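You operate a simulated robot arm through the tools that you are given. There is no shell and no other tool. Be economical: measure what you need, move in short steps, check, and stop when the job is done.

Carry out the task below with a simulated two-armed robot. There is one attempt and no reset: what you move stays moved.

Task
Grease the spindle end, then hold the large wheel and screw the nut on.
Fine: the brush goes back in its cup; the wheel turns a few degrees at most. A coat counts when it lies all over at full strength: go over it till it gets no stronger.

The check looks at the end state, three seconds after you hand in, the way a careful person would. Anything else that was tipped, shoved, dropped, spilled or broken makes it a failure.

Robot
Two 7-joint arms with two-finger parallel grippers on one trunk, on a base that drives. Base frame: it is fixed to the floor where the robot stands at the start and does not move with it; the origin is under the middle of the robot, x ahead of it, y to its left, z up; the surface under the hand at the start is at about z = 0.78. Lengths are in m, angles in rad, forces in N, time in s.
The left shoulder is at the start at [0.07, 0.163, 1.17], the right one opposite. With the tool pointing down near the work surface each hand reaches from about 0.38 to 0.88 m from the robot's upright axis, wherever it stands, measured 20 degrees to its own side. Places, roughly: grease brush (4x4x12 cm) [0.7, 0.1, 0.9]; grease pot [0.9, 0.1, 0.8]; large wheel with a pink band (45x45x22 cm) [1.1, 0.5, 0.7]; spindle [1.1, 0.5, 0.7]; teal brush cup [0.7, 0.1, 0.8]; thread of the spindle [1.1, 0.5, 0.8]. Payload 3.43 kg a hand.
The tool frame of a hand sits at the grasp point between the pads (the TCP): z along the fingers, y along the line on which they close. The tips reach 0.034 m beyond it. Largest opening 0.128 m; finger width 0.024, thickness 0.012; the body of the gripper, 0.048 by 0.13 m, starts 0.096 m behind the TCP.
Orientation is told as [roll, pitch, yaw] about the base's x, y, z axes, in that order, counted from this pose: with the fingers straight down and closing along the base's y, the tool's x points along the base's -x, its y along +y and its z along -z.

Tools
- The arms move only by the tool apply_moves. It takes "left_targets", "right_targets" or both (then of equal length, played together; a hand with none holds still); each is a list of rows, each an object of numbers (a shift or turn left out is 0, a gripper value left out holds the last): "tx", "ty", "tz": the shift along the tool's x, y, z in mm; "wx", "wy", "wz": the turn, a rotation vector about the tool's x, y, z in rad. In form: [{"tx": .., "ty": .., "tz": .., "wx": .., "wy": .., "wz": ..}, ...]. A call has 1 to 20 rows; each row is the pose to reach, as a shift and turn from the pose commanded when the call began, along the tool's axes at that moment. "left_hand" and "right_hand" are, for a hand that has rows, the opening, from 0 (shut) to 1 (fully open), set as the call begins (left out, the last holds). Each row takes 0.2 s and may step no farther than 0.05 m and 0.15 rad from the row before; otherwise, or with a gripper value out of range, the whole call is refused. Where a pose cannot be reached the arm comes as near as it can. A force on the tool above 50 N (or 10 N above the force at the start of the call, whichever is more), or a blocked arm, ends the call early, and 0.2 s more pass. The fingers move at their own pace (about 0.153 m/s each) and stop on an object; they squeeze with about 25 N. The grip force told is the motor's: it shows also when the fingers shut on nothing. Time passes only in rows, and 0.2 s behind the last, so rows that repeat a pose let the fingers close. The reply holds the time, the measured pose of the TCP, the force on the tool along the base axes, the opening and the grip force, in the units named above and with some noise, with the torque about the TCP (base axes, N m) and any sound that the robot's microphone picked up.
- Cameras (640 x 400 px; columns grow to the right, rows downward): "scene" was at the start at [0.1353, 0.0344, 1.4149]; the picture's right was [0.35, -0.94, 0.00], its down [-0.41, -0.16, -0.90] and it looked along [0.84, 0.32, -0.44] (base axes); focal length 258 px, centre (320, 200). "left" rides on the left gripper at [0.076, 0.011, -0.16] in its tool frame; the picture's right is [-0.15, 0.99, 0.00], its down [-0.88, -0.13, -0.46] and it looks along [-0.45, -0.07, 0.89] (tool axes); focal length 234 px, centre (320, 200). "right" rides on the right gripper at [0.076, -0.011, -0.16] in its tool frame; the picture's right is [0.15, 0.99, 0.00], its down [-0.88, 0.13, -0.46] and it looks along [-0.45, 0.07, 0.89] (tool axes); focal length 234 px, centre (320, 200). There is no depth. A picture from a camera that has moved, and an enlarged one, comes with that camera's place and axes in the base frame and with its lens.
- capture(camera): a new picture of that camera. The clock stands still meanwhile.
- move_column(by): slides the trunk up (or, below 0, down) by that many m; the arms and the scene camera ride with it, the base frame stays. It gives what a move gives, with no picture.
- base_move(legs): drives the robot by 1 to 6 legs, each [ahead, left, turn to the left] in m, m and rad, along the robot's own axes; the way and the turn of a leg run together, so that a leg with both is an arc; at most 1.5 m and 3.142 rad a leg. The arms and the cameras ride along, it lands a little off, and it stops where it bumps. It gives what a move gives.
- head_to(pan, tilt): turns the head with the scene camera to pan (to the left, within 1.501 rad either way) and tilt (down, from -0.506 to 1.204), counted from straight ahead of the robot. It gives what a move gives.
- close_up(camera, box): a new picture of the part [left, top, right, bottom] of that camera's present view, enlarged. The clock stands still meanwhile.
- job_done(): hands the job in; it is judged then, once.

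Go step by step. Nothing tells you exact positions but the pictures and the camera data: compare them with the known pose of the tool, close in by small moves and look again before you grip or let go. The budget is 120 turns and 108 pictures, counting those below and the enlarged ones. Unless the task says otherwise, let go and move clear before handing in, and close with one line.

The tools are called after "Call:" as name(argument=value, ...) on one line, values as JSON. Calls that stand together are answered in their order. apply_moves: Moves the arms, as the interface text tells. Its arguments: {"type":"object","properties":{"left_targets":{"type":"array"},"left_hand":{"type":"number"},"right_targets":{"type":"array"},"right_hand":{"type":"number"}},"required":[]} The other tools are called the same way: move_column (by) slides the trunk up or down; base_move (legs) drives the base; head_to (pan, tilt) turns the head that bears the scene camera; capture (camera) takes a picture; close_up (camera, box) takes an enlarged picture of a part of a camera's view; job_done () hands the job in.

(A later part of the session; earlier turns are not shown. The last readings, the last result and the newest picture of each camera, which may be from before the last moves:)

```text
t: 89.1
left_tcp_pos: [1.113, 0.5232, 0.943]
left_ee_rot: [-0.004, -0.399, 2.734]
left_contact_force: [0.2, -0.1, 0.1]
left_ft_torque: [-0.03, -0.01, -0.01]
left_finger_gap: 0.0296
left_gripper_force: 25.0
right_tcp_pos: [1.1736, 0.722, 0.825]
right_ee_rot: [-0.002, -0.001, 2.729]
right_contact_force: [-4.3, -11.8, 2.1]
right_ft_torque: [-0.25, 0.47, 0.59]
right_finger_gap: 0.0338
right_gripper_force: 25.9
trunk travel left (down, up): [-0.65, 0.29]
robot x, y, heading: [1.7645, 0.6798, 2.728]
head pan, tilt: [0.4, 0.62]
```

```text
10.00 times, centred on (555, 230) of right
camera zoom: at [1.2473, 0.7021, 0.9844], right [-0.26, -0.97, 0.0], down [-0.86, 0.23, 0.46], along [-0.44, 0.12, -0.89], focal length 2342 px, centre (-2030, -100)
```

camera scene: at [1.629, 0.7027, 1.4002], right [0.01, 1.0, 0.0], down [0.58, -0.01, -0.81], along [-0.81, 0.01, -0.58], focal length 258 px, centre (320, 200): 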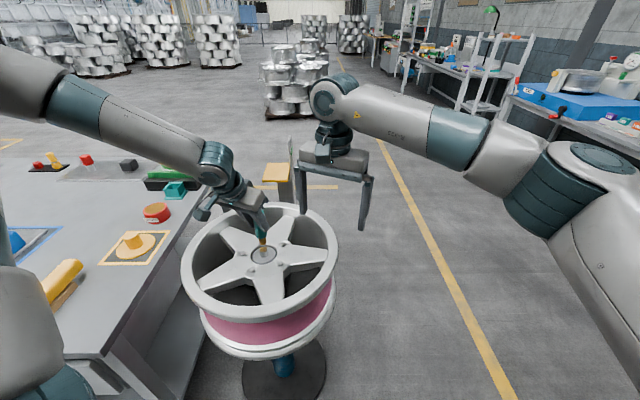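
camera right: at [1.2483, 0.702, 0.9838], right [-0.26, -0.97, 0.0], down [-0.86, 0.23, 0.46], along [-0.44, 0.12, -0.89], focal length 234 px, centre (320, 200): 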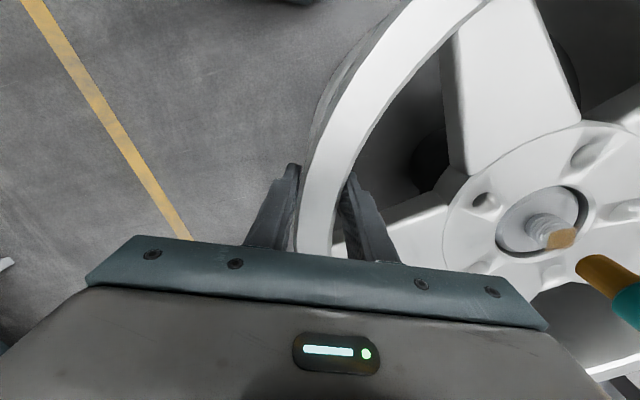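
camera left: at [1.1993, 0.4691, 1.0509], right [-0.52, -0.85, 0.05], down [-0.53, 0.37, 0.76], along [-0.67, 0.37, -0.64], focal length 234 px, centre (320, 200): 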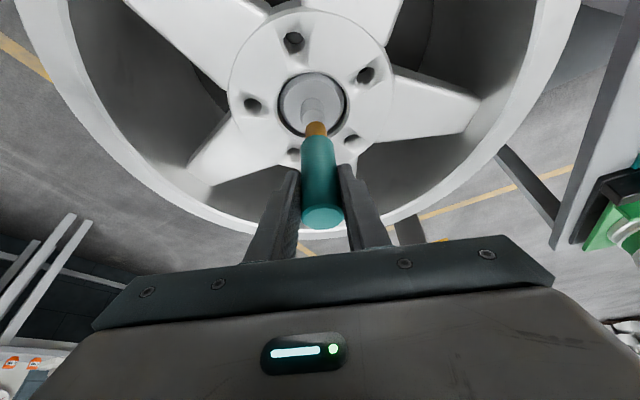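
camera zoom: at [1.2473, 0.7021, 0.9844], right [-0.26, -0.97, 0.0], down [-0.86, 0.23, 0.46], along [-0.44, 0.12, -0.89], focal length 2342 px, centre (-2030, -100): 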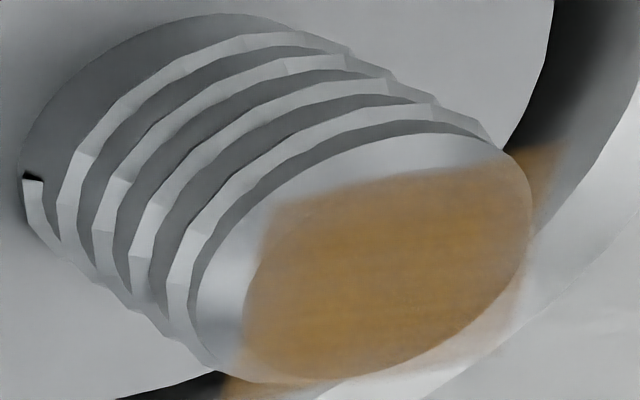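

Contact is marginal at this height. I press 4 mm lower and read the force while rubbing.

Call:
apply_moves(left_targets=[{"tx": -13.8, "tz": 27.5}, {"tx": -9.2, "tz": 39.5}, {"tx": -7.6, "tz": 43.3}, {"tx": -7.6, "tz": 43.3}])

Call:
close_up(camera="left", box=[270, 60, 370, 160])

Call:
close_up(camera="right", box=[510, 190, 590, 250])

```text
t: 90.1
left_tcp_pos: [1.0942, 0.5299, 0.9065]
left_ee_rot: [-0.004, -0.399, 2.733]
left_contact_force: [-0.3, 0.2, -1.0]
left_ft_torque: [0.02, -0.01, 0.01]
left_finger_gap: 0.0295
left_gripper_force: 24.8
right_tcp_pos: [1.1726, 0.723, 0.8245]
right_ee_rot: [-0.002, 0.0, 2.729]
right_contact_force: [-5.7, -12.2, 1.6]
right_ft_torque: [-0.42, -0.11, 0.06]
right_finger_gap: 0.0342
right_gripper_force: 24.6
trunk travel left (down, up): [-0.65, 0.29]
robot x, y, heading: [1.7638, 0.6779, 2.729]
head pan, tilt: [0.4, 0.62]
```

```text
4.00 times, centred on (320, 110) of left
camera zoom: at [1.2091, 0.4676, 1.0222], right [-0.52, -0.85, 0.05], down [-0.53, 0.37, 0.76], along [-0.67, 0.37, -0.64], focal length 937 px, centre (320, 560)
```

zoom: 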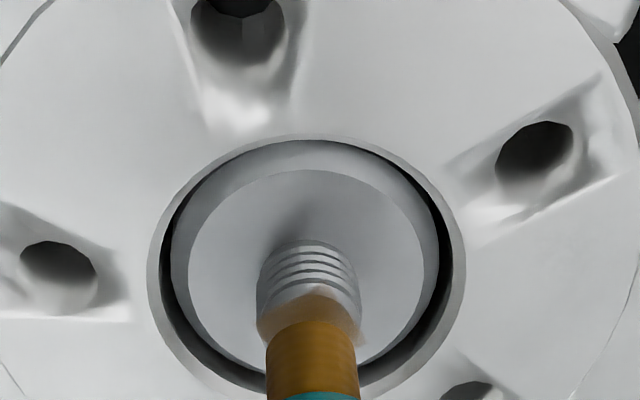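

```text
6.67 times, centred on (550, 220) of right
camera zoom: at [1.2471, 0.702, 0.9844], right [-0.26, -0.96, 0.0], down [-0.86, 0.23, 0.46], along [-0.44, 0.12, -0.89], focal length 1561 px, centre (-1213, 67)
```

zoom: 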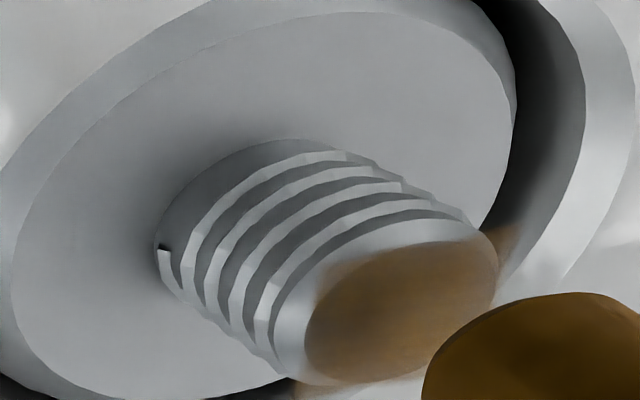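

The bristle tip is hovering above the end face, so the brush must have slid up in the grip. I check the handle in the hand.

Call:
capture(camera="left")

Call:
close_up(camera="scene", box=[220, 180, 300, 260])

```text
42 pictures are left
camera left: at [1.2091, 0.4676, 1.0222], right [-0.52, -0.85, 0.05], down [-0.53, 0.37, 0.76], along [-0.67, 0.37, -0.64], focal length 234 px, centre (320, 200)
```

left: 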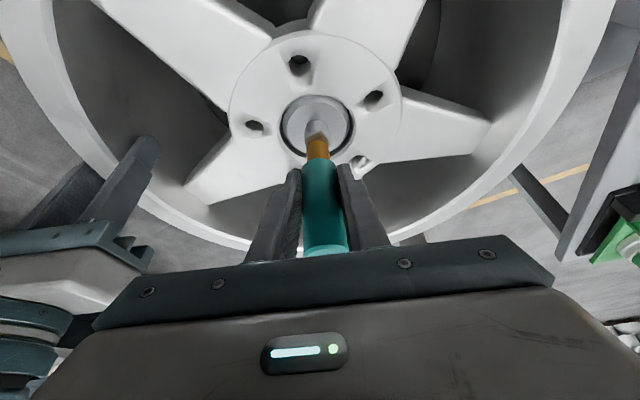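

```text
5.00 times, centred on (260, 220) of scene
camera zoom: at [1.6278, 0.7, 1.4001], right [0.01, 1.0, 0.0], down [0.58, -0.01, -0.81], along [-0.81, 0.01, -0.58], focal length 1292 px, centre (620, 100)
```

zoom: 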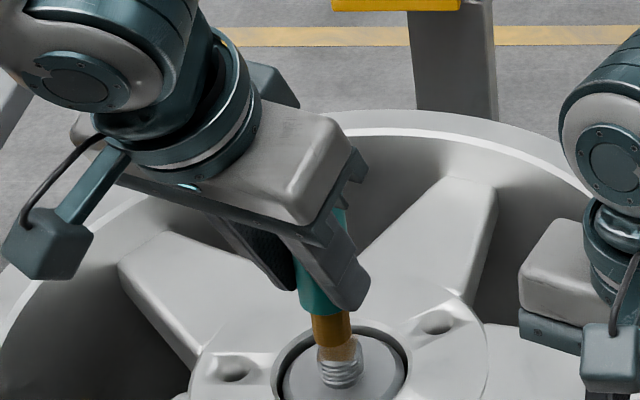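

The brush slid about 15 mm up in the grip, so I lower correspondingly and watch the force.

Call:
apply_moves(left_targets=[{"tx": 3, "tz": 7.4}, {"tx": 5, "tz": 12}, {"tx": 5.8, "tz": 13.8}, {"tx": 5.8, "tz": 13.8}])

Call:
close_up(camera="right", box=[510, 190, 590, 250])

```text
t: 91.1
left_tcp_pos: [1.0932, 0.5313, 0.892]
left_ee_rot: [-0.001, -0.404, 2.729]
left_contact_force: [2.1, -4.3, 25.2]
left_ft_torque: [-0.08, 0.34, 0.06]
left_finger_gap: 0.0293
left_gripper_force: 25.0
right_tcp_pos: [1.1749, 0.722, 0.8253]
right_ee_rot: [-0.001, 0.0, 2.729]
right_contact_force: [-6.1, -14.6, -13.5]
right_ft_torque: [-0.21, 0.48, 0.37]
right_finger_gap: 0.0342
right_gripper_force: 25.1
trunk travel left (down, up): [-0.65, 0.29]
robot x, y, heading: [1.764, 0.6769, 2.731]
head pan, tilt: [0.4, 0.62]
```

```text
6.67 times, centred on (550, 220) of right
camera zoom: at [1.2488, 0.7014, 0.9844], right [-0.26, -0.97, 0.0], down [-0.86, 0.23, 0.46], along [-0.44, 0.12, -0.89], focal length 1561 px, centre (-1213, 67)
```

zoom: 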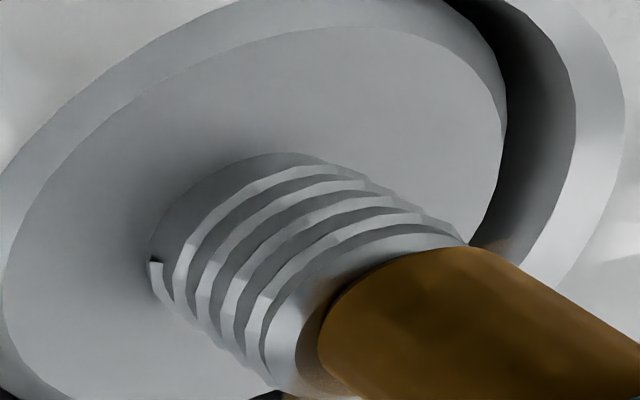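

Firm contact now. I rub a full pattern over the end face at slightly lighter pressure, then lift away to look.

Call:
apply_moves(left_targets=[{"tx": -0.5, "ty": -2, "tz": -1.1}, {"tx": 6.9, "ty": -2, "tz": -4.2}, {"tx": 6.9, "ty": -9, "tz": -4.2}, {"tx": -0.5, "ty": -9, "tz": -1.1}, {"tx": -7.9, "ty": -9, "tz": 2}, {"tx": -7.9, "ty": -2, "tz": 2}, {"tx": -7.9, "ty": 6, "tz": 2}, {"tx": -0.5, "ty": 6, "tz": -1.1}, {"tx": 6.9, "ty": 6, "tz": -4.2}, {"tx": 6.9, "ty": -2, "tz": -4.2}, {"tx": -0.5, "ty": -2, "tz": -1.1}, {"tx": -7.9, "ty": -2, "tz": 2}, {"tx": -7.9, "ty": -9, "tz": 2}, {"tx": -0.5, "ty": -9, "tz": -1.1}, {"tx": -0.5, "ty": 6, "tz": -1.1}, {"tx": 6.9, "ty": 6, "tz": -4.2}, {"tx": 6.9, "ty": -9, "tz": -4.2}, {"tx": -0.5, "ty": -2, "tz": -1.1}, {"tx": -13.6, "ty": -2, "tz": -32}, {"tx": 8.5, "ty": -2, "tz": -41.5}])

Call:
close_up(camera="right", box=[530, 210, 580, 250])

Call:
close_up(camera="scene", box=[250, 235, 275, 255])

```text
t: 95.3
left_tcp_pos: [1.1161, 0.5237, 0.9256]
left_ee_rot: [-0.003, -0.402, 2.73]
left_contact_force: [0.2, -1.2, 0.1]
left_ft_torque: [0.06, 0.04, 0.0]
left_finger_gap: 0.0295
left_gripper_force: 24.7
right_tcp_pos: [1.1739, 0.7222, 0.8248]
right_ee_rot: [-0.003, 0.001, 2.727]
right_contact_force: [-5.1, -14.0, 3.5]
right_ft_torque: [-0.24, 0.17, 0.27]
right_finger_gap: 0.0341
right_gripper_force: 25.3
trunk travel left (down, up): [-0.65, 0.29]
robot x, y, heading: [1.7631, 0.6797, 2.73]
head pan, tilt: [0.4, 0.62]
```

```text
10.00 times, centred on (555, 230) of right
camera zoom: at [1.248, 0.7015, 0.9846], right [-0.26, -0.96, 0.0], down [-0.86, 0.23, 0.46], along [-0.44, 0.12, -0.89], focal length 2342 px, centre (-2030, -100)
```

zoom: 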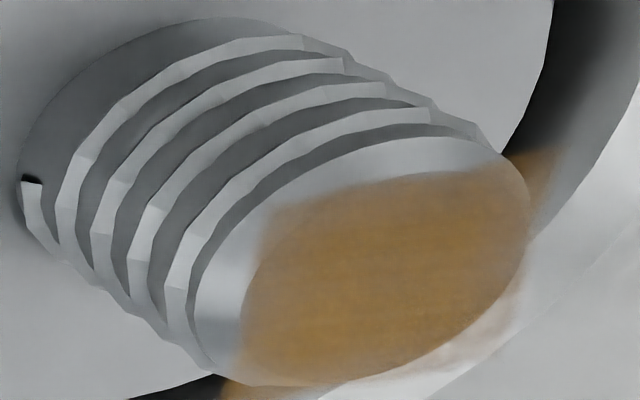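

```text
16.00 times, centred on (262, 245) of scene
camera zoom: at [1.6288, 0.699, 1.4001], right [0.01, 1.0, 0.0], down [0.58, -0.01, -0.81], along [-0.81, 0.01, -0.58], focal length 4134 px, centre (1240, -520)
```

zoom: 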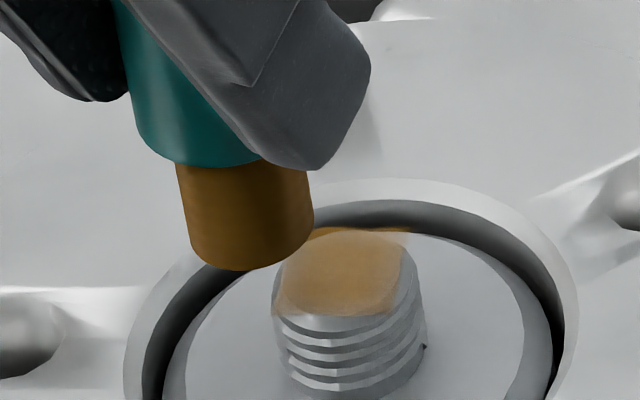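

The coat is getting more uniform. One more full round, reaching further over the far corner, then compare.

Call:
apply_moves(left_targets=[{"tx": -22.1, "tz": 9.5}, {"tx": -8.6, "tz": 41.3}, {"tx": -8.6, "ty": 8, "tz": 41.3}, {"tx": -8.6, "ty": 12, "tz": 41.3}, {"tx": -16, "ty": 12, "tz": 44.4}, {"tx": -16, "ty": 5, "tz": 44.4}, {"tx": -19, "ty": 0, "tz": 45.6}, {"tx": -16, "ty": -6, "tz": 44.4}, {"tx": -8.6, "ty": -8, "tz": 41.3}, {"tx": -1.2, "ty": -6, "tz": 38.2}, {"tx": -1.2, "ty": 0, "tz": 38.2}, {"tx": -1.2, "ty": 7, "tz": 38.2}, {"tx": -8.6, "ty": 12, "tz": 41.3}, {"tx": -16, "ty": 8, "tz": 44.4}, {"tx": -8.6, "ty": 4, "tz": 41.3}, {"tx": -8.6, "ty": -5, "tz": 41.3}, {"tx": -14, "ty": 0, "tz": 43.6}, {"tx": -4, "ty": 4, "tz": 39.4}, {"tx": -21.7, "ty": 0, "tz": 10}, {"tx": 0, "ty": 0, "tz": 0}])

Call:
close_up(camera="right", box=[530, 210, 580, 250])

```text
t: 99.5
left_tcp_pos: [1.1169, 0.5225, 0.9272]
left_ee_rot: [-0.003, -0.401, 2.734]
left_contact_force: [-0.2, -0.1, -1.1]
left_ft_torque: [0.0, 0.02, 0.02]
left_finger_gap: 0.0295
left_gripper_force: 25.3
right_tcp_pos: [1.1744, 0.7222, 0.8255]
right_ee_rot: [-0.001, 0.0, 2.727]
right_contact_force: [-4.4, -12.2, 1.5]
right_ft_torque: [-0.22, 0.24, 0.2]
right_finger_gap: 0.0341
right_gripper_force: 25.1
trunk travel left (down, up): [-0.65, 0.29]
robot x, y, heading: [1.7634, 0.6774, 2.73]
head pan, tilt: [0.4, 0.62]
```

```text
10.00 times, centred on (555, 230) of right
camera zoom: at [1.2478, 0.7015, 0.9845], right [-0.26, -0.96, 0.0], down [-0.86, 0.23, 0.46], along [-0.44, 0.12, -0.89], focal length 2342 px, centre (-2030, -100)
```

zoom: 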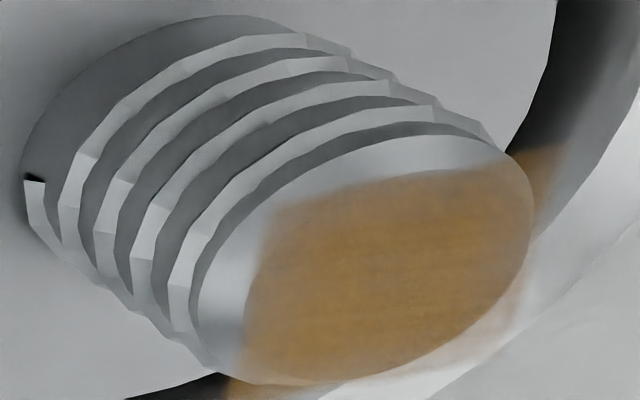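

No visible change any more: the coat is even over the whole patch. Next the brush goes back: release the rim, raise both hands.

Call:
apply_moves(right_targets=[{}, {}, {"tz": -30}, {"tz": -70}, {"tz": -110}, {"tz": -150}, {"tz": -190}], left_targets=[{}, {}, {"tx": -10, "tz": -24}, {"tx": -22, "tz": -52}, {"tx": -35, "tz": -83}, {"tx": -47, "tz": -110}, {"tx": -47, "tz": -110}], right_hand=0.55)

Call:
base_move(legs=[[0, 0.23, 0], [0.02, 0, 0]])

Call:
capture(camera="scene")

```text
t: 101.1
left_tcp_pos: [1.1173, 0.5241, 1.0463]
left_ee_rot: [-0.001, -0.399, 2.732]
left_contact_force: [0.2, 0.6, -1.0]
left_ft_torque: [-0.01, -0.02, 0.04]
left_finger_gap: 0.0297
left_gripper_force: 25.7
right_tcp_pos: [1.1769, 0.7244, 1.0172]
right_ee_rot: [-0.003, 0.0, 2.731]
right_contact_force: [-0.1, -0.1, 0.6]
right_ft_torque: [0.05, 0.0, -0.01]
right_finger_gap: 0.0705
right_gripper_force: 0.1
trunk travel left (down, up): [-0.65, 0.29]
robot x, y, heading: [1.7626, 0.6812, 2.728]
head pan, tilt: [0.4, 0.62]
```

```text
t: 103.2
left_tcp_pos: [1.01, 0.3204, 1.0475]
left_ee_rot: [0.0, -0.402, 2.734]
left_contact_force: [0.4, -0.5, 0.0]
left_ft_torque: [-0.04, 0.01, -0.02]
left_finger_gap: 0.0297
left_gripper_force: 24.7
right_tcp_pos: [1.0681, 0.5202, 1.0204]
right_ee_rot: [0.0, -0.004, 2.732]
right_contact_force: [0.0, 0.2, 0.0]
right_ft_torque: [0.03, 0.04, -0.02]
right_finger_gap: 0.0706
right_gripper_force: 0.1
trunk travel left (down, up): [-0.65, 0.29]
robot x, y, heading: [1.654, 0.4749, 2.729]
head pan, tilt: [0.4, 0.62]
```

```text
36 pictures are left
camera scene: at [1.5218, 0.4977, 1.4007], right [0.01, 1.0, 0.0], down [0.58, -0.01, -0.82], along [-0.82, 0.01, -0.58], focal length 258 px, centre (320, 200)
```

scene: 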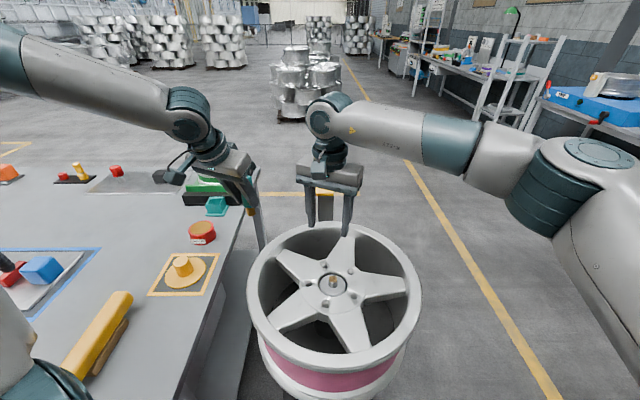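

Wheel orientation looks unchanged and everything is in place. Bring the brush back toward the cup, restoring the earlier hand orientation.

Call:
apply_moves(left_targets=[{"tx": -19, "ty": 40, "tz": 8, "wx": -0.053, "wz": -0.126}, {"tx": -38, "ty": 80, "tz": 16, "wx": -0.106, "wz": -0.252}, {"tx": -57, "ty": 120, "tz": 24, "wx": -0.16, "wz": -0.378}, {"tx": -77, "ty": 160, "tz": 33, "wx": -0.16, "wz": -0.378}, {"tx": -96, "ty": 200, "tz": 41, "wx": -0.16, "wz": -0.378}, {"tx": -115, "ty": 239, "tz": 49, "wx": -0.16, "wz": -0.378}, {"tx": -115, "ty": 239, "tz": 49, "wx": -0.16, "wz": -0.378}])

```text
t: 104.8
left_tcp_pos: [0.7972, 0.1513, 1.0467]
left_ee_rot: [-0.002, -0.402, -3.14]
left_contact_force: [0.4, -0.4, -0.7]
left_ft_torque: [-0.01, 0.02, -0.01]
left_finger_gap: 0.0295
left_gripper_force: 24.8
right_tcp_pos: [1.0661, 0.52, 1.0182]
right_ee_rot: [0.001, 0.0, 2.731]
right_contact_force: [0.6, -0.1, 0.5]
right_ft_torque: [-0.02, 0.0, -0.04]
right_finger_gap: 0.0702
right_gripper_force: 0.1
trunk travel left (down, up): [-0.65, 0.29]
robot x, y, heading: [1.6543, 0.4756, 2.728]
head pan, tilt: [0.4, 0.62]
```

Call:
apply_moves(left_targets=[{"tx": -16, "ty": 15, "tz": 24}, {"tx": -32, "ty": 30, "tz": 48}, {"tx": -47, "ty": 44, "tz": 71}, {"tx": -47, "ty": 44, "tz": 71}])

Call:
capture(camera="left")

Call:
close_up(camera="scene", box=[165, 130, 265, 230])

```text
t: 105.8
left_tcp_pos: [0.7269, 0.1067, 0.9992]
left_ee_rot: [-0.002, -0.401, -3.14]
left_contact_force: [0.6, -0.2, 0.1]
left_ft_torque: [0.01, 0.0, -0.01]
left_finger_gap: 0.0295
left_gripper_force: 24.8
right_tcp_pos: [1.0649, 0.5199, 1.0191]
right_ee_rot: [-0.001, -0.001, 2.732]
right_contact_force: [0.0, 0.6, 0.3]
right_ft_torque: [0.01, 0.0, -0.03]
right_finger_gap: 0.0704
right_gripper_force: 0.1
trunk travel left (down, up): [-0.65, 0.29]
robot x, y, heading: [1.6524, 0.4766, 2.731]
head pan, tilt: [0.4, 0.62]
```

```text
35 pictures are left
camera left: at [0.858, 0.0951, 1.1164], right [-0.13, -0.99, 0.06], down [-0.63, 0.13, 0.76], along [-0.76, 0.07, -0.64], focal length 234 px, centre (320, 200)
```

left: 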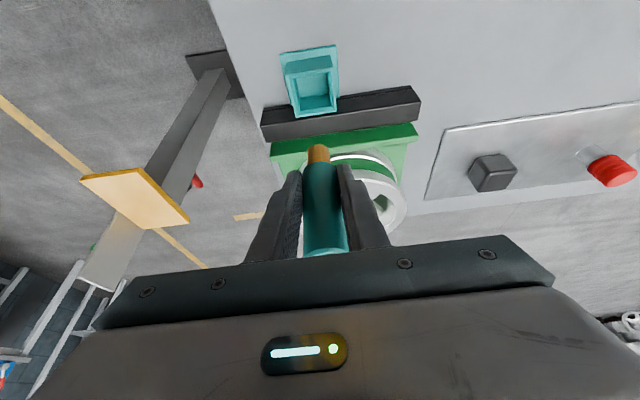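

```text
4.00 times, centred on (215, 180) of scene
camera zoom: at [1.5186, 0.4979, 1.4002], right [0.01, 1.0, 0.0], down [0.58, -0.01, -0.81], along [-0.81, 0.01, -0.58], focal length 1034 px, centre (740, 280)
```

zoom: 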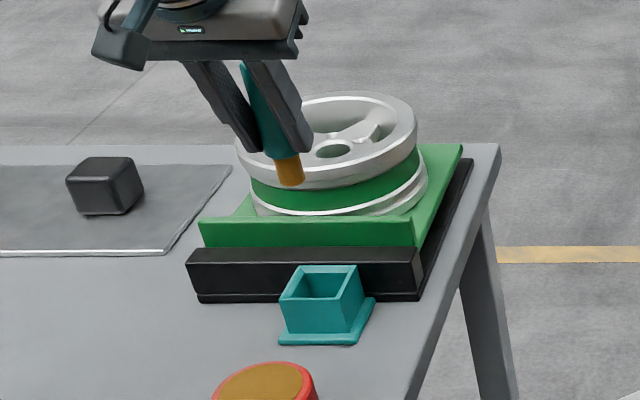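

The bristles line up with the cup opening. Lower into the cup, stopping just above the rim with the fingertips.

Call:
apply_moves(left_targets=[{"tx": 14, "tz": 33}, {"tx": 28, "tz": 66}, {"tx": 39, "tz": 92}, {"tx": 46, "tz": 109}, {"tx": 51, "tz": 120.5}, {"tx": 51, "tz": 120.5}])

Call:
close_up(camera="scene", box=[175, 150, 255, 230])

```text
t: 107.2
left_tcp_pos: [0.7271, 0.106, 0.8689]
left_ee_rot: [0.0, -0.402, -3.139]
left_contact_force: [0.0, -0.6, -0.4]
left_ft_torque: [0.01, 0.0, 0.01]
left_finger_gap: 0.0295
left_gripper_force: 24.7
right_tcp_pos: [1.0659, 0.5199, 1.0182]
right_ee_rot: [-0.002, 0.0, 2.731]
right_contact_force: [0.0, 0.4, 0.5]
right_ft_torque: [0.03, 0.02, -0.02]
right_finger_gap: 0.0703
right_gripper_force: 0.1
trunk travel left (down, up): [-0.65, 0.29]
robot x, y, heading: [1.6551, 0.4768, 2.728]
head pan, tilt: [0.4, 0.62]
```

```text
5.00 times, centred on (215, 190) of scene
camera zoom: at [1.518, 0.4975, 1.4001], right [0.01, 1.0, 0.0], down [0.58, -0.01, -0.81], along [-0.81, 0.01, -0.58], focal length 1292 px, centre (845, 250)
```

zoom: 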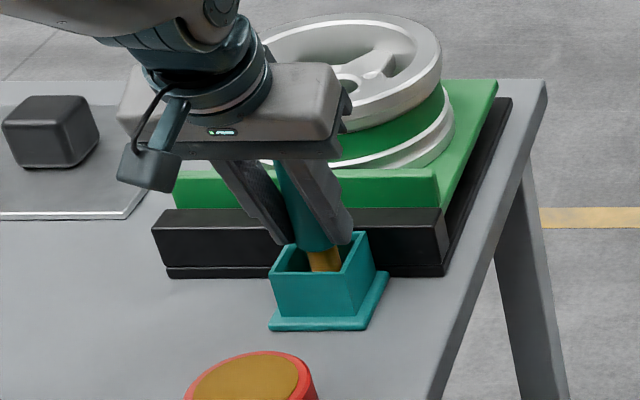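

Bristles are inside the cup. Lower 4 mm more, then open gently.

Call:
apply_moves(left_targets=[{"tx": 1.6, "tz": 3.7}, {"tx": 1.6, "tz": 3.7}])

Call:
apply_moves(left_targets=[{"tx": 1.6, "tz": 3.7}, {"tx": 1.6, "tz": 3.7}, {"tx": 1.6, "tz": 3.7}], left_hand=0.6)

Call:
close_up(camera="scene", box=[175, 150, 255, 230])

```text
t: 107.8
left_tcp_pos: [0.7272, 0.1064, 0.8643]
left_ee_rot: [-0.002, -0.402, -3.136]
left_contact_force: [-0.4, -0.2, -0.2]
left_ft_torque: [0.03, 0.02, 0.01]
left_finger_gap: 0.0292
left_gripper_force: 25.0
right_tcp_pos: [1.0657, 0.5191, 1.0168]
right_ee_rot: [0.001, 0.0, 2.731]
right_contact_force: [-0.4, 0.2, -0.3]
right_ft_torque: [0.04, 0.0, -0.04]
right_finger_gap: 0.0703
right_gripper_force: 0.0
trunk travel left (down, up): [-0.65, 0.29]
robot x, y, heading: [1.652, 0.4783, 2.731]
head pan, tilt: [0.4, 0.62]
```

```text
t: 108.6
left_tcp_pos: [0.7276, 0.1072, 0.8607]
left_ee_rot: [0.0, -0.399, -3.141]
left_contact_force: [0.2, 0.6, 0.6]
left_ft_torque: [0.01, 0.0, 0.0]
left_finger_gap: 0.0767
left_gripper_force: 0.0
right_tcp_pos: [1.0644, 0.52, 1.0173]
right_ee_rot: [0.0, 0.0, 2.732]
right_contact_force: [0.8, 0.1, 0.4]
right_ft_torque: [-0.05, 0.01, -0.02]
right_finger_gap: 0.0704
right_gripper_force: 0.0
trunk travel left (down, up): [-0.65, 0.29]
robot x, y, heading: [1.6571, 0.4756, 2.729]
head pan, tilt: [0.4, 0.62]
```

```text
5.00 times, centred on (215, 190) of scene
camera zoom: at [1.518, 0.4983, 1.4001], right [0.01, 1.0, 0.0], down [0.58, -0.01, -0.81], along [-0.81, 0.01, -0.58], focal length 1292 px, centre (845, 250)
```

zoom: 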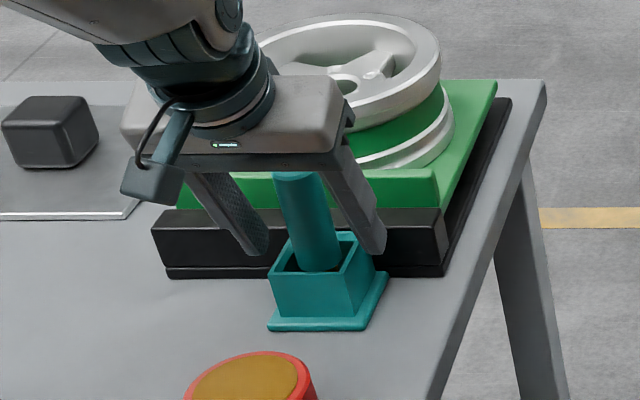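

The brush stands in its cup. Retreat straight up and then untilt the hand.

Call:
apply_moves(left_targets=[{"tx": -14, "tz": -34}, {"tx": -29, "tz": -69}, {"tx": -43, "tz": -103}, {"tx": -58, "tz": -138}, {"tx": -35, "tz": -154, "wy": 0.13}, {"tx": -12, "tz": -170, "wy": 0.26}, {"tx": 12, "tz": -182, "wy": 0.4}, {"tx": 50, "tz": -198, "wy": 0.4}, {"tx": 95, "tz": -216, "wy": 0.4}, {"tx": 140, "tz": -235, "wy": 0.4}, {"tx": 185, "tz": -254, "wy": 0.4}, {"tx": 200, "tz": -254, "wy": 0.4}], left_hand=0.6)

Call:
capture(camera="left")

Call:
close_up(camera="scene", box=[130, 150, 260, 310])

```text
t: 111.2
left_tcp_pos: [1.0094, 0.108, 1.0142]
left_ee_rot: [-0.001, 0.0, -3.14]
left_contact_force: [-0.3, 0.1, 1.0]
left_ft_torque: [-0.02, -0.03, 0.03]
left_finger_gap: 0.0768
left_gripper_force: 0.0
right_tcp_pos: [1.0644, 0.5208, 1.0184]
right_ee_rot: [-0.001, -0.001, 2.73]
right_contact_force: [-0.3, 0.1, 0.0]
right_ft_torque: [-0.02, -0.01, 0.0]
right_finger_gap: 0.0704
right_gripper_force: 0.0
trunk travel left (down, up): [-0.65, 0.29]
robot x, y, heading: [1.6521, 0.472, 2.728]
head pan, tilt: [0.4, 0.62]
```

```text
31 pictures are left
camera left: at [1.0851, 0.097, 1.1723], right [-0.15, -0.99, 0.0], down [-0.88, 0.13, 0.46], along [-0.45, 0.07, -0.89], focal length 234 px, centre (320, 200)
```

left: 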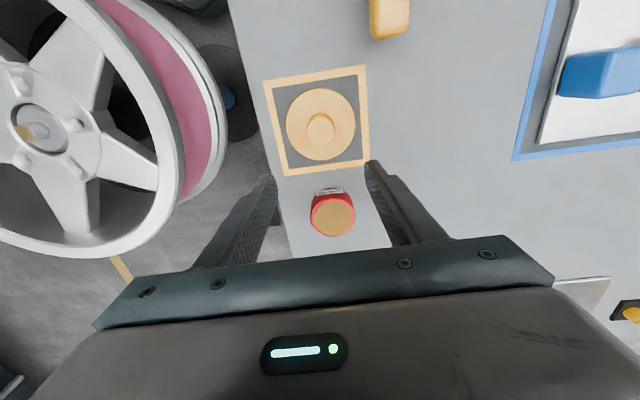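

```text
2.50 times, centred on (195, 230) of scene
camera zoom: at [1.5172, 0.4985, 1.4], right [0.01, 1.0, 0.0], down [0.58, -0.01, -0.81], along [-0.81, 0.01, -0.58], focal length 646 px, centre (632, 125)
```

zoom: 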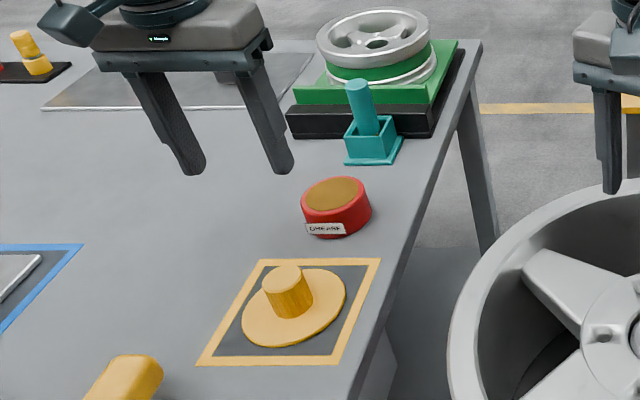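

Knob estimated at (1.02, 0.108), top ~0.832. I go over it lower and look again.

Call:
apply_moves(left_targets=[{"tx": 5, "tz": 40}, {"tx": 10, "tz": 80}, {"tx": 10, "tz": 115}, {"tx": 10, "tz": 115}], left_hand=0.7)

Call:
capture(camera="left")

Call:
close_up(camera="scene", box=[140, 200, 260, 320])

```text
t: 112.2
left_tcp_pos: [1.0212, 0.1066, 0.9]
left_ee_rot: [0.0, 0.0, -3.14]
left_contact_force: [0.0, 0.0, -0.1]
left_ft_torque: [0.01, 0.0, 0.0]
left_finger_gap: 0.0895
left_gripper_force: 0.0
right_tcp_pos: [1.0666, 0.5194, 1.0172]
right_ee_rot: [0.0, -0.001, 2.732]
right_contact_force: [-0.2, -0.4, 0.3]
right_ft_torque: [-0.03, -0.02, -0.02]
right_finger_gap: 0.0704
right_gripper_force: 0.0
trunk travel left (down, up): [-0.65, 0.29]
robot x, y, heading: [1.6554, 0.4749, 2.73]
head pan, tilt: [0.4, 0.62]
```

```text
29 pictures are left
camera left: at [1.0964, 0.0936, 1.0597], right [-0.14, -0.99, 0.0], down [-0.88, 0.13, 0.46], along [-0.45, 0.07, -0.89], focal length 234 px, centre (320, 200)
```

left: 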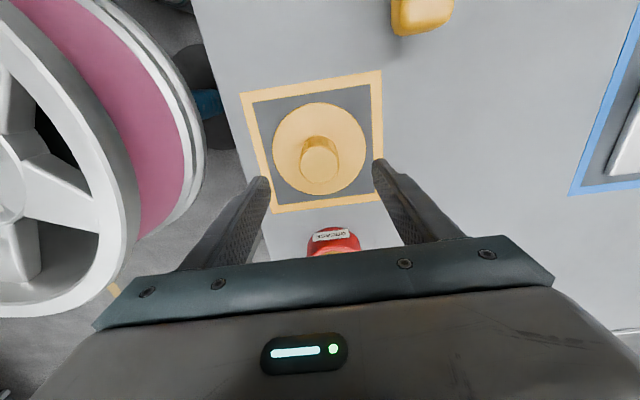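

```text
3.33 times, centred on (200, 260) of scene
camera zoom: at [1.5184, 0.4983, 1.4002], right [0.01, 1.0, 0.0], down [0.58, -0.01, -0.81], along [-0.81, 0.01, -0.58], focal length 861 px, centre (720, 0)
```

zoom: 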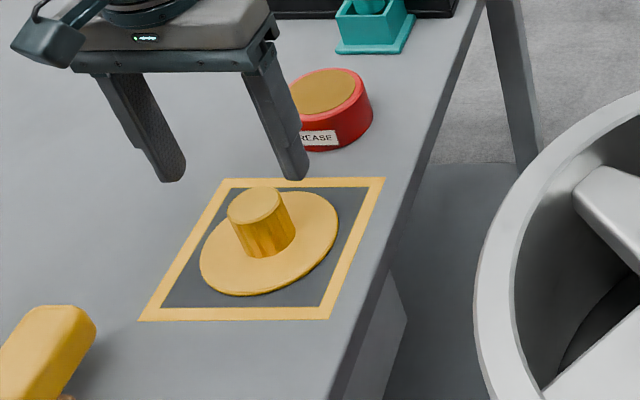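

Two views agree: knob centre (1.0255, 0.106), top 0.83. Lower around it and grip.

Call:
apply_moves(left_targets=[{"tx": 4.5, "ty": 1, "tz": 25}, {"tx": 4.5, "ty": 1, "tz": 50}, {"tx": 4.5, "ty": 1, "tz": 65}, {"tx": 4.5, "ty": 1, "tz": 73}, {"tx": 4.5, "ty": 1, "tz": 73}])

Call:
apply_moves(left_targets=[{}, {}, {}, {}], left_hand=0)

Call:
capture(camera="left")

```text
t: 113.4
left_tcp_pos: [1.0246, 0.1067, 0.8277]
left_ee_rot: [-0.001, 0.002, -3.138]
left_contact_force: [-0.2, -1.4, -0.6]
left_ft_torque: [-0.01, 0.01, -0.01]
left_finger_gap: 0.0897
left_gripper_force: 0.1
right_tcp_pos: [1.0657, 0.5201, 1.0171]
right_ee_rot: [-0.001, 0.0, 2.73]
right_contact_force: [-0.9, 0.4, 0.1]
right_ft_torque: [-0.02, -0.01, 0.0]
right_finger_gap: 0.0703
right_gripper_force: 0.1
trunk travel left (down, up): [-0.65, 0.29]
robot x, y, heading: [1.6544, 0.4759, 2.729]
head pan, tilt: [0.4, 0.62]
```

```text
t: 114.4
left_tcp_pos: [1.0239, 0.1057, 0.8285]
left_ee_rot: [-0.002, 0.002, -3.141]
left_contact_force: [-0.6, 1.1, 0.2]
left_ft_torque: [0.03, 0.04, -0.03]
left_finger_gap: 0.0443
left_gripper_force: 25.1
right_tcp_pos: [1.0639, 0.5209, 1.0173]
right_ee_rot: [-0.001, 0.0, 2.733]
right_contact_force: [0.7, 0.3, 0.7]
right_ft_torque: [0.01, 0.05, 0.05]
right_finger_gap: 0.0703
right_gripper_force: 0.0
trunk travel left (down, up): [-0.65, 0.29]
robot x, y, heading: [1.6542, 0.4733, 2.733]
head pan, tilt: [0.4, 0.62]
```

```text
27 pictures are left
camera left: at [1.0999, 0.0945, 0.9868], right [-0.14, -0.99, 0.0], down [-0.88, 0.13, 0.46], along [-0.45, 0.07, -0.89], focal length 234 px, centre (320, 200)
```

left: 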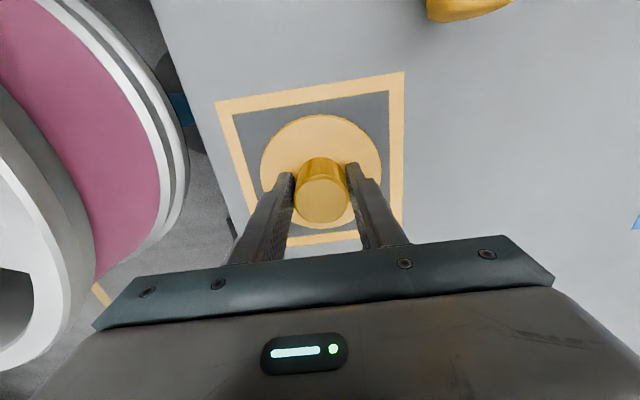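

The nut is gripped (gap 44 mm). Lift it and drive back to the position used for the spindle.

Call:
apply_moves(left_targets=[{"tz": -20}, {"tz": -60}, {"tz": -105}, {"tz": -150}, {"tz": -180}, {"tz": -180}])

Call:
base_move(legs=[[-0.02, 0, 0], [0, -0.228, 0]])

Call:
capture(camera="scene")

```text
t: 115.8
left_tcp_pos: [1.0239, 0.1052, 1.0083]
left_ee_rot: [-0.003, 0.003, -3.14]
left_contact_force: [0.2, -0.6, -1.3]
left_ft_torque: [0.01, 0.0, 0.01]
left_finger_gap: 0.0444
left_gripper_force: 25.7
right_tcp_pos: [1.0659, 0.5201, 1.0173]
right_ee_rot: [0.0, 0.002, 2.73]
right_contact_force: [0.0, -0.1, -0.4]
right_ft_torque: [0.01, 0.0, 0.0]
right_finger_gap: 0.0702
right_gripper_force: 0.0
trunk travel left (down, up): [-0.65, 0.29]
robot x, y, heading: [1.6544, 0.4727, 2.722]
head pan, tilt: [0.4, 0.62]
```

```text
t: 117.9
left_tcp_pos: [1.1342, 0.3034, 1.0075]
left_ee_rot: [0.0, 0.0, -3.138]
left_contact_force: [0.4, -0.4, -1.7]
left_ft_torque: [0.01, 0.03, -0.03]
left_finger_gap: 0.0447
left_gripper_force: 24.8
right_tcp_pos: [1.1734, 0.7182, 1.0177]
right_ee_rot: [0.0, 0.0, 2.732]
right_contact_force: [-0.5, 0.0, 0.0]
right_ft_torque: [-0.02, -0.01, 0.03]
right_finger_gap: 0.0705
right_gripper_force: 0.0
trunk travel left (down, up): [-0.65, 0.29]
robot x, y, heading: [1.7599, 0.6714, 2.729]
head pan, tilt: [0.4, 0.62]
```

```text
26 pictures are left
camera scene: at [1.6261, 0.6971, 1.4001], right [0.01, 1.0, 0.0], down [0.58, -0.01, -0.81], along [-0.81, 0.01, -0.58], focal length 258 px, centre (320, 200)
```

scene: 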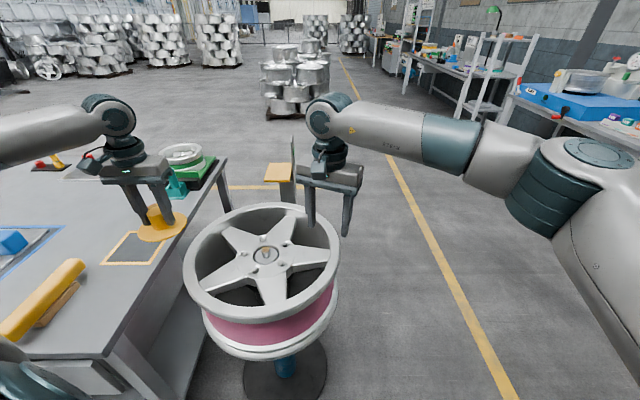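

Now the right hand takes the rim again at the same spot.

Call:
apply_moves(right_targets=[{"ty": -4, "tz": 40}, {"ty": -4, "tz": 85}, {"ty": -4, "tz": 130}, {"ty": -4, "tz": 170}, {"ty": -4, "tz": 192}, {"ty": -4, "tz": 192}])

Call:
apply_moves(right_targets=[{}, {}, {}], right_hand=0)

Call:
capture(camera="right")

```text
t: 119.3
left_tcp_pos: [1.1351, 0.3041, 1.0072]
left_ee_rot: [-0.002, -0.001, -3.139]
left_contact_force: [0.8, 0.6, -0.8]
left_ft_torque: [0.01, -0.02, 0.01]
left_finger_gap: 0.0449
left_gripper_force: 25.0
right_tcp_pos: [1.1753, 0.7228, 0.8267]
right_ee_rot: [-0.001, 0.001, 2.734]
right_contact_force: [0.0, 0.0, 0.1]
right_ft_torque: [-0.01, 0.0, -0.01]
right_finger_gap: 0.0703
right_gripper_force: 0.1
trunk travel left (down, up): [-0.65, 0.29]
robot x, y, heading: [1.7639, 0.6784, 2.734]
head pan, tilt: [0.4, 0.62]
```

```text
t: 120.1
left_tcp_pos: [1.134, 0.3029, 1.0079]
left_ee_rot: [-0.002, 0.0, -3.137]
left_contact_force: [0.3, 0.1, -1.3]
left_ft_torque: [-0.01, -0.04, 0.03]
left_finger_gap: 0.0447
left_gripper_force: 25.0
right_tcp_pos: [1.1752, 0.7222, 0.8264]
right_ee_rot: [-0.001, -0.001, 2.735]
right_contact_force: [1.2, -3.0, 0.0]
right_ft_torque: [-0.18, 0.76, 0.27]
right_finger_gap: 0.0339
right_gripper_force: 25.5
trunk travel left (down, up): [-0.65, 0.29]
robot x, y, heading: [1.7644, 0.6763, 2.733]
head pan, tilt: [0.4, 0.62]
```

```text
25 pictures are left
camera right: at [1.2484, 0.7023, 0.9851], right [-0.26, -0.97, 0.0], down [-0.86, 0.23, 0.46], along [-0.44, 0.12, -0.89], focal length 234 px, centre (320, 200)
```

right: 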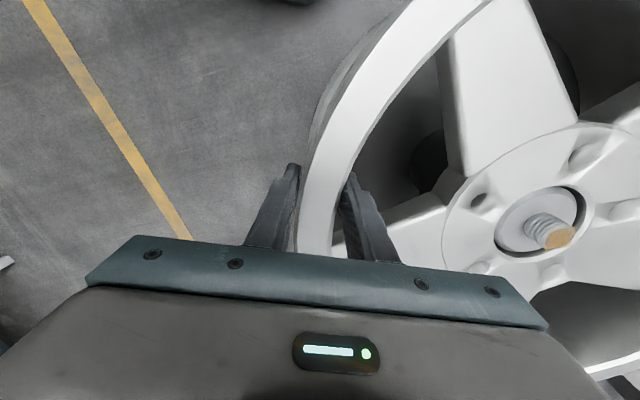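

Rim held with little side force, wheel unchanged. A fresh triangulation puts the spindle axis at (1.082, 0.535), end face ~0.83. Bring the nut over it, hovering.

Call:
apply_moves(left_targets=[{"tx": -10, "ty": -46, "tz": 0}, {"tx": -21, "ty": -93, "tz": 0}, {"tx": -31, "ty": -139, "tz": 0}, {"tx": -42, "ty": -186, "tz": 0}, {"tx": -52, "ty": -232, "tz": 0}, {"tx": -52, "ty": -232, "tz": 40}, {"tx": -52, "ty": -232, "tz": 85}, {"tx": -52, "ty": -232, "tz": 85}])

Call:
close_up(camera="right", box=[460, 130, 620, 290])

Call:
close_up(camera="scene", box=[220, 200, 310, 290])

```text
t: 121.9
left_tcp_pos: [1.0831, 0.5327, 0.9221]
left_ee_rot: [-0.002, 0.002, -3.138]
left_contact_force: [-0.4, -0.1, -2.4]
left_ft_torque: [-0.01, -0.01, 0.02]
left_finger_gap: 0.0443
left_gripper_force: 25.8
right_tcp_pos: [1.1745, 0.7215, 0.8253]
right_ee_rot: [0.001, -0.001, 2.734]
right_contact_force: [-2.5, -5.4, -0.2]
right_ft_torque: [-0.35, -0.06, -0.12]
right_finger_gap: 0.0342
right_gripper_force: 24.8
trunk travel left (down, up): [-0.65, 0.29]
robot x, y, heading: [1.7631, 0.6741, 2.731]
head pan, tilt: [0.4, 0.62]
```

```text
2.50 times, centred on (540, 210) of right
camera zoom: at [1.248, 0.7023, 0.9852], right [-0.26, -0.97, 0.0], down [-0.86, 0.23, 0.46], along [-0.44, 0.12, -0.89], focal length 585 px, centre (-230, 175)
```

zoom: 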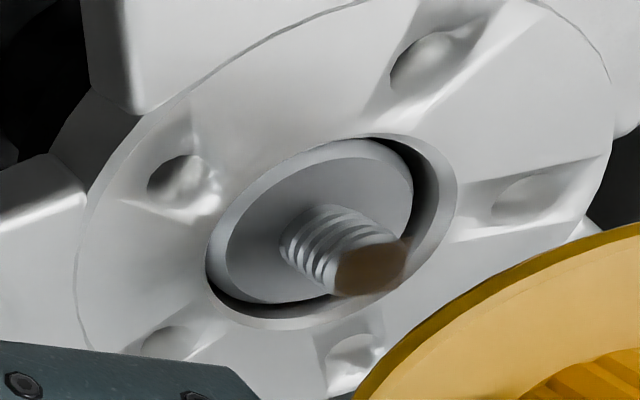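

```text
4.44 times, centred on (265, 245) of scene
camera zoom: at [1.6256, 0.6966, 1.4], right [0.01, 1.0, 0.0], down [0.58, 0.0, -0.81], along [-0.81, 0.01, -0.58], focal length 1148 px, centre (564, 0)
```

zoom: 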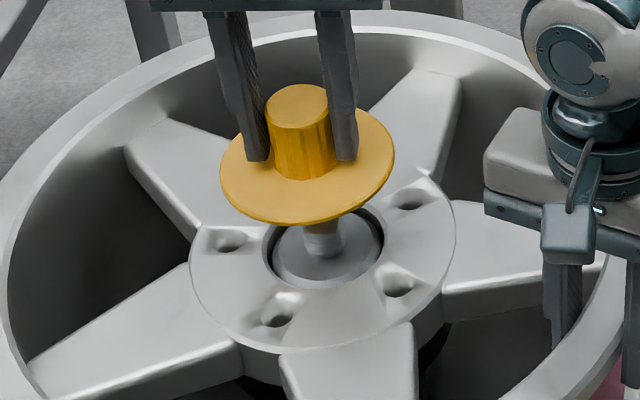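

Nut hovers nearly centred; shift ~2 mm in +y and lower another 28 mm for a finer check.

Call:
apply_moves(left_targets=[{"tx": 1, "ty": -2.3, "tz": 14}, {"tx": 1, "ty": -2.3, "tz": 28}, {"tx": 1, "ty": -2.3, "tz": 28}])

Call:
close_up(camera="right", box=[480, 150, 620, 290])

Call:
close_up(camera="scene", box=[230, 215, 300, 285])

```text
t: 122.7
left_tcp_pos: [1.0838, 0.5362, 0.8947]
left_ee_rot: [-0.003, 0.0, -3.137]
left_contact_force: [-0.8, 0.4, -1.8]
left_ft_torque: [-0.02, -0.03, -0.01]
left_finger_gap: 0.0445
left_gripper_force: 25.2
right_tcp_pos: [1.1732, 0.7223, 0.8266]
right_ee_rot: [0.0, 0.0, 2.733]
right_contact_force: [-3.5, -6.2, -0.9]
right_ft_torque: [-0.21, 0.61, -0.08]
right_finger_gap: 0.0342
right_gripper_force: 24.8
trunk travel left (down, up): [-0.65, 0.29]
robot x, y, heading: [1.7597, 0.6735, 2.735]
head pan, tilt: [0.4, 0.62]
```

```text
2.86 times, centred on (550, 220) of right
camera zoom: at [1.248, 0.7023, 0.9852], right [-0.26, -0.97, 0.0], down [-0.86, 0.23, 0.46], along [-0.44, 0.12, -0.89], focal length 669 px, centre (-337, 143)
```

zoom: 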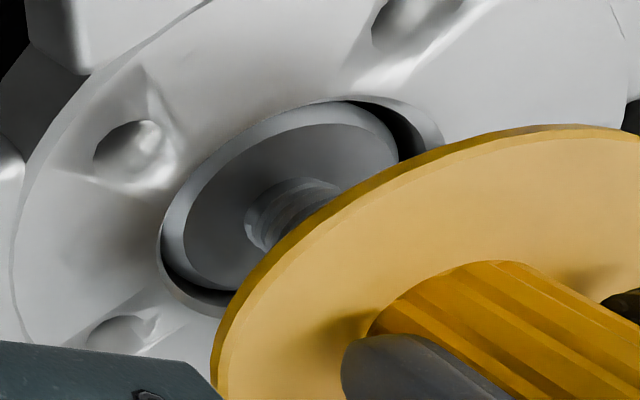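

```text
5.71 times, centred on (265, 250) of scene
camera zoom: at [1.6254, 0.6967, 1.4], right [0.01, 1.0, 0.0], down [0.58, 0.0, -0.81], along [-0.81, 0.01, -0.58], focal length 1476 px, centre (634, -86)
```

zoom: 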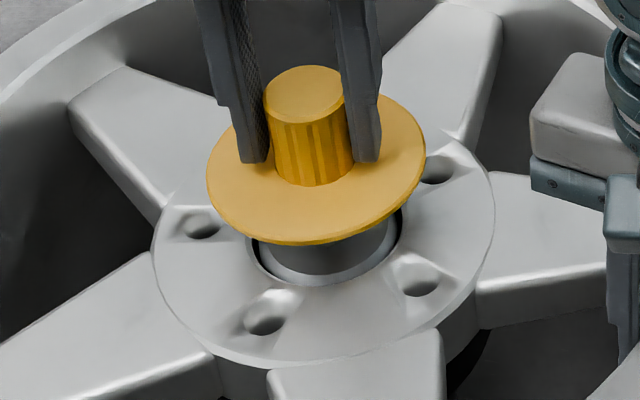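

The nut looks centred to within about 1–2 mm. Lower toward first contact in small steps while reading the force.

Call:
apply_moves(left_targets=[{"tx": -1, "ty": 0.5, "tz": 8}, {"tx": -1, "ty": 0.5, "tz": 14}, {"tx": -1, "ty": 0.5, "tz": 18}, {"tx": -1, "ty": 0.5, "tz": 18}])

```text
t: 123.7
left_tcp_pos: [1.0828, 0.5355, 0.8775]
left_ee_rot: [-0.003, -0.001, -3.138]
left_contact_force: [0.4, -0.3, -1.4]
left_ft_torque: [-0.01, -0.01, 0.0]
left_finger_gap: 0.0446
left_gripper_force: 25.7
right_tcp_pos: [1.1746, 0.7215, 0.8243]
right_ee_rot: [-0.002, 0.0, 2.733]
right_contact_force: [-3.0, -5.1, -0.4]
right_ft_torque: [-0.1, 0.5, -0.01]
right_finger_gap: 0.0339
right_gripper_force: 24.7
trunk travel left (down, up): [-0.65, 0.29]
robot x, y, heading: [1.7632, 0.6749, 2.734]
head pan, tilt: [0.4, 0.62]
```

Call:
apply_moves(left_targets=[{"tz": 3}, {"tz": 6}, {"tz": 8}, {"tz": 8}])

Call:
close_up(camera="scene", box=[230, 215, 300, 285])

```text
t: 124.7
left_tcp_pos: [1.0811, 0.5363, 0.8683]
left_ee_rot: [-0.002, -0.001, -3.135]
left_contact_force: [-0.1, 0.6, -1.8]
left_ft_torque: [0.0, -0.04, -0.03]
left_finger_gap: 0.0448
left_gripper_force: 25.7
right_tcp_pos: [1.1755, 0.7221, 0.8252]
right_ee_rot: [-0.001, 0.001, 2.734]
right_contact_force: [-2.8, -5.6, 0.5]
right_ft_torque: [-0.16, 0.27, 0.1]
right_finger_gap: 0.0339
right_gripper_force: 25.2
trunk travel left (down, up): [-0.65, 0.29]
robot x, y, heading: [1.7587, 0.6758, 2.728]
head pan, tilt: [0.4, 0.62]
```

```text
5.71 times, centred on (265, 250) of scene
camera zoom: at [1.6256, 0.6966, 1.4001], right [0.01, 1.0, 0.0], down [0.58, 0.0, -0.81], along [-0.81, 0.01, -0.58], focal length 1476 px, centre (634, -86)
```

zoom: 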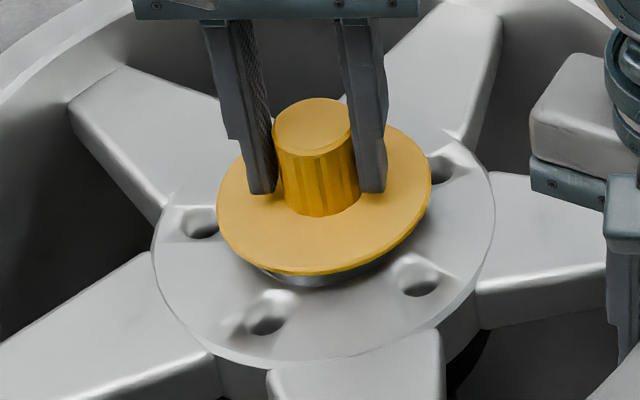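

Still no contact; the picture suggests the nut is ~2 mm too far in +y. Correct and lower further.

Call:
apply_moves(left_targets=[{"ty": 2}, {"ty": 2, "tz": 3}, {"ty": 2, "tz": 6}, {"ty": 2, "tz": 6}])

```text
t: 125.7
left_tcp_pos: [1.0836, 0.5355, 0.8648]
left_ee_rot: [-0.001, -0.001, -3.136]
left_contact_force: [4.6, -0.5, 18.8]
left_ft_torque: [-0.05, -0.42, 0.01]
left_finger_gap: 0.0448
left_gripper_force: 24.9
right_tcp_pos: [1.1759, 0.7201, 0.8258]
right_ee_rot: [0.002, 0.0, 2.736]
right_contact_force: [-3.2, -10.5, -0.4]
right_ft_torque: [-0.07, 0.19, 0.43]
right_finger_gap: 0.0336
right_gripper_force: 24.9
trunk travel left (down, up): [-0.65, 0.29]
robot x, y, heading: [1.7623, 0.6744, 2.731]
head pan, tilt: [0.4, 0.62]
```

Contact with ~19 N. Now turn clockwise (tightening) with the wheel held, following down slightly.

Call:
apply_moves(left_targets=[{"wz": 0.15}, {"wz": 0.3}, {"wz": 0.45}, {"wz": 0.6, "tz": 0.3}, {"wz": 0.75, "tz": 0.4}, {"wz": 0.9, "tz": 0.5}, {"wz": 1.05, "tz": 0.6}, {"wz": 1.2, "tz": 0.7}, {"wz": 1.35, "tz": 0.8}, {"wz": 1.5, "tz": 0.9}, {"wz": 1.65, "tz": 1}])

Call:
close_up(camera="scene", box=[230, 215, 300, 285])

```text
t: 128.1
left_tcp_pos: [1.081, 0.5335, 0.8634]
left_ee_rot: [-0.001, 0.0, 1.491]
left_contact_force: [1.2, -2.9, -1.5]
left_ft_torque: [-0.13, -0.02, 0.02]
left_finger_gap: 0.0446
left_gripper_force: 25.0
right_tcp_pos: [1.1743, 0.722, 0.8259]
right_ee_rot: [-0.002, -0.001, 2.734]
right_contact_force: [-3.1, -5.0, -0.8]
right_ft_torque: [-0.3, 0.35, -0.17]
right_finger_gap: 0.0339
right_gripper_force: 25.2
trunk travel left (down, up): [-0.65, 0.29]
robot x, y, heading: [1.7618, 0.6716, 2.729]
head pan, tilt: [0.4, 0.62]
```

```text
5.71 times, centred on (265, 250) of scene
camera zoom: at [1.6257, 0.6964, 1.4001], right [0.01, 1.0, 0.0], down [0.58, 0.0, -0.81], along [-0.81, 0.01, -0.58], focal length 1476 px, centre (634, -86)
```

zoom: 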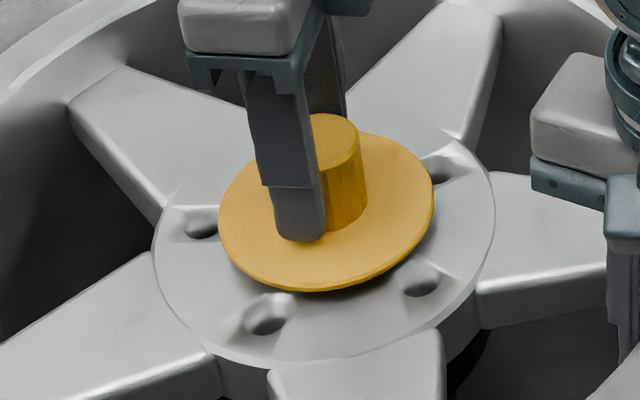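

It turned smoothly and the load dropped, which suggests the thread caught. Turn on without pushing, to see whether it draws the hand down.

Call:
apply_moves(left_targets=[{"wz": 0.15}, {"wz": 0.3}, {"wz": 0.45}, {"wz": 0.6}, {"wz": 0.75}, {"wz": 0.9}, {"wz": 1.05}, {"wz": 1.2}, {"wz": 1.35}])

```text
t: 130.1
left_tcp_pos: [1.08, 0.535, 0.8617]
left_ee_rot: [0.002, -0.002, 0.141]
left_contact_force: [-6.9, -1.0, -1.1]
left_ft_torque: [0.01, 0.29, 0.01]
left_finger_gap: 0.0439
left_gripper_force: 25.4
right_tcp_pos: [1.1749, 0.7233, 0.8244]
right_ee_rot: [0.0, 0.0, 2.734]
right_contact_force: [-0.9, -4.4, 5.7]
right_ft_torque: [-0.07, -0.21, 0.15]
right_finger_gap: 0.0339
right_gripper_force: 24.9
trunk travel left (down, up): [-0.65, 0.29]
robot x, y, heading: [1.7589, 0.6736, 2.734]
head pan, tilt: [0.4, 0.62]
```

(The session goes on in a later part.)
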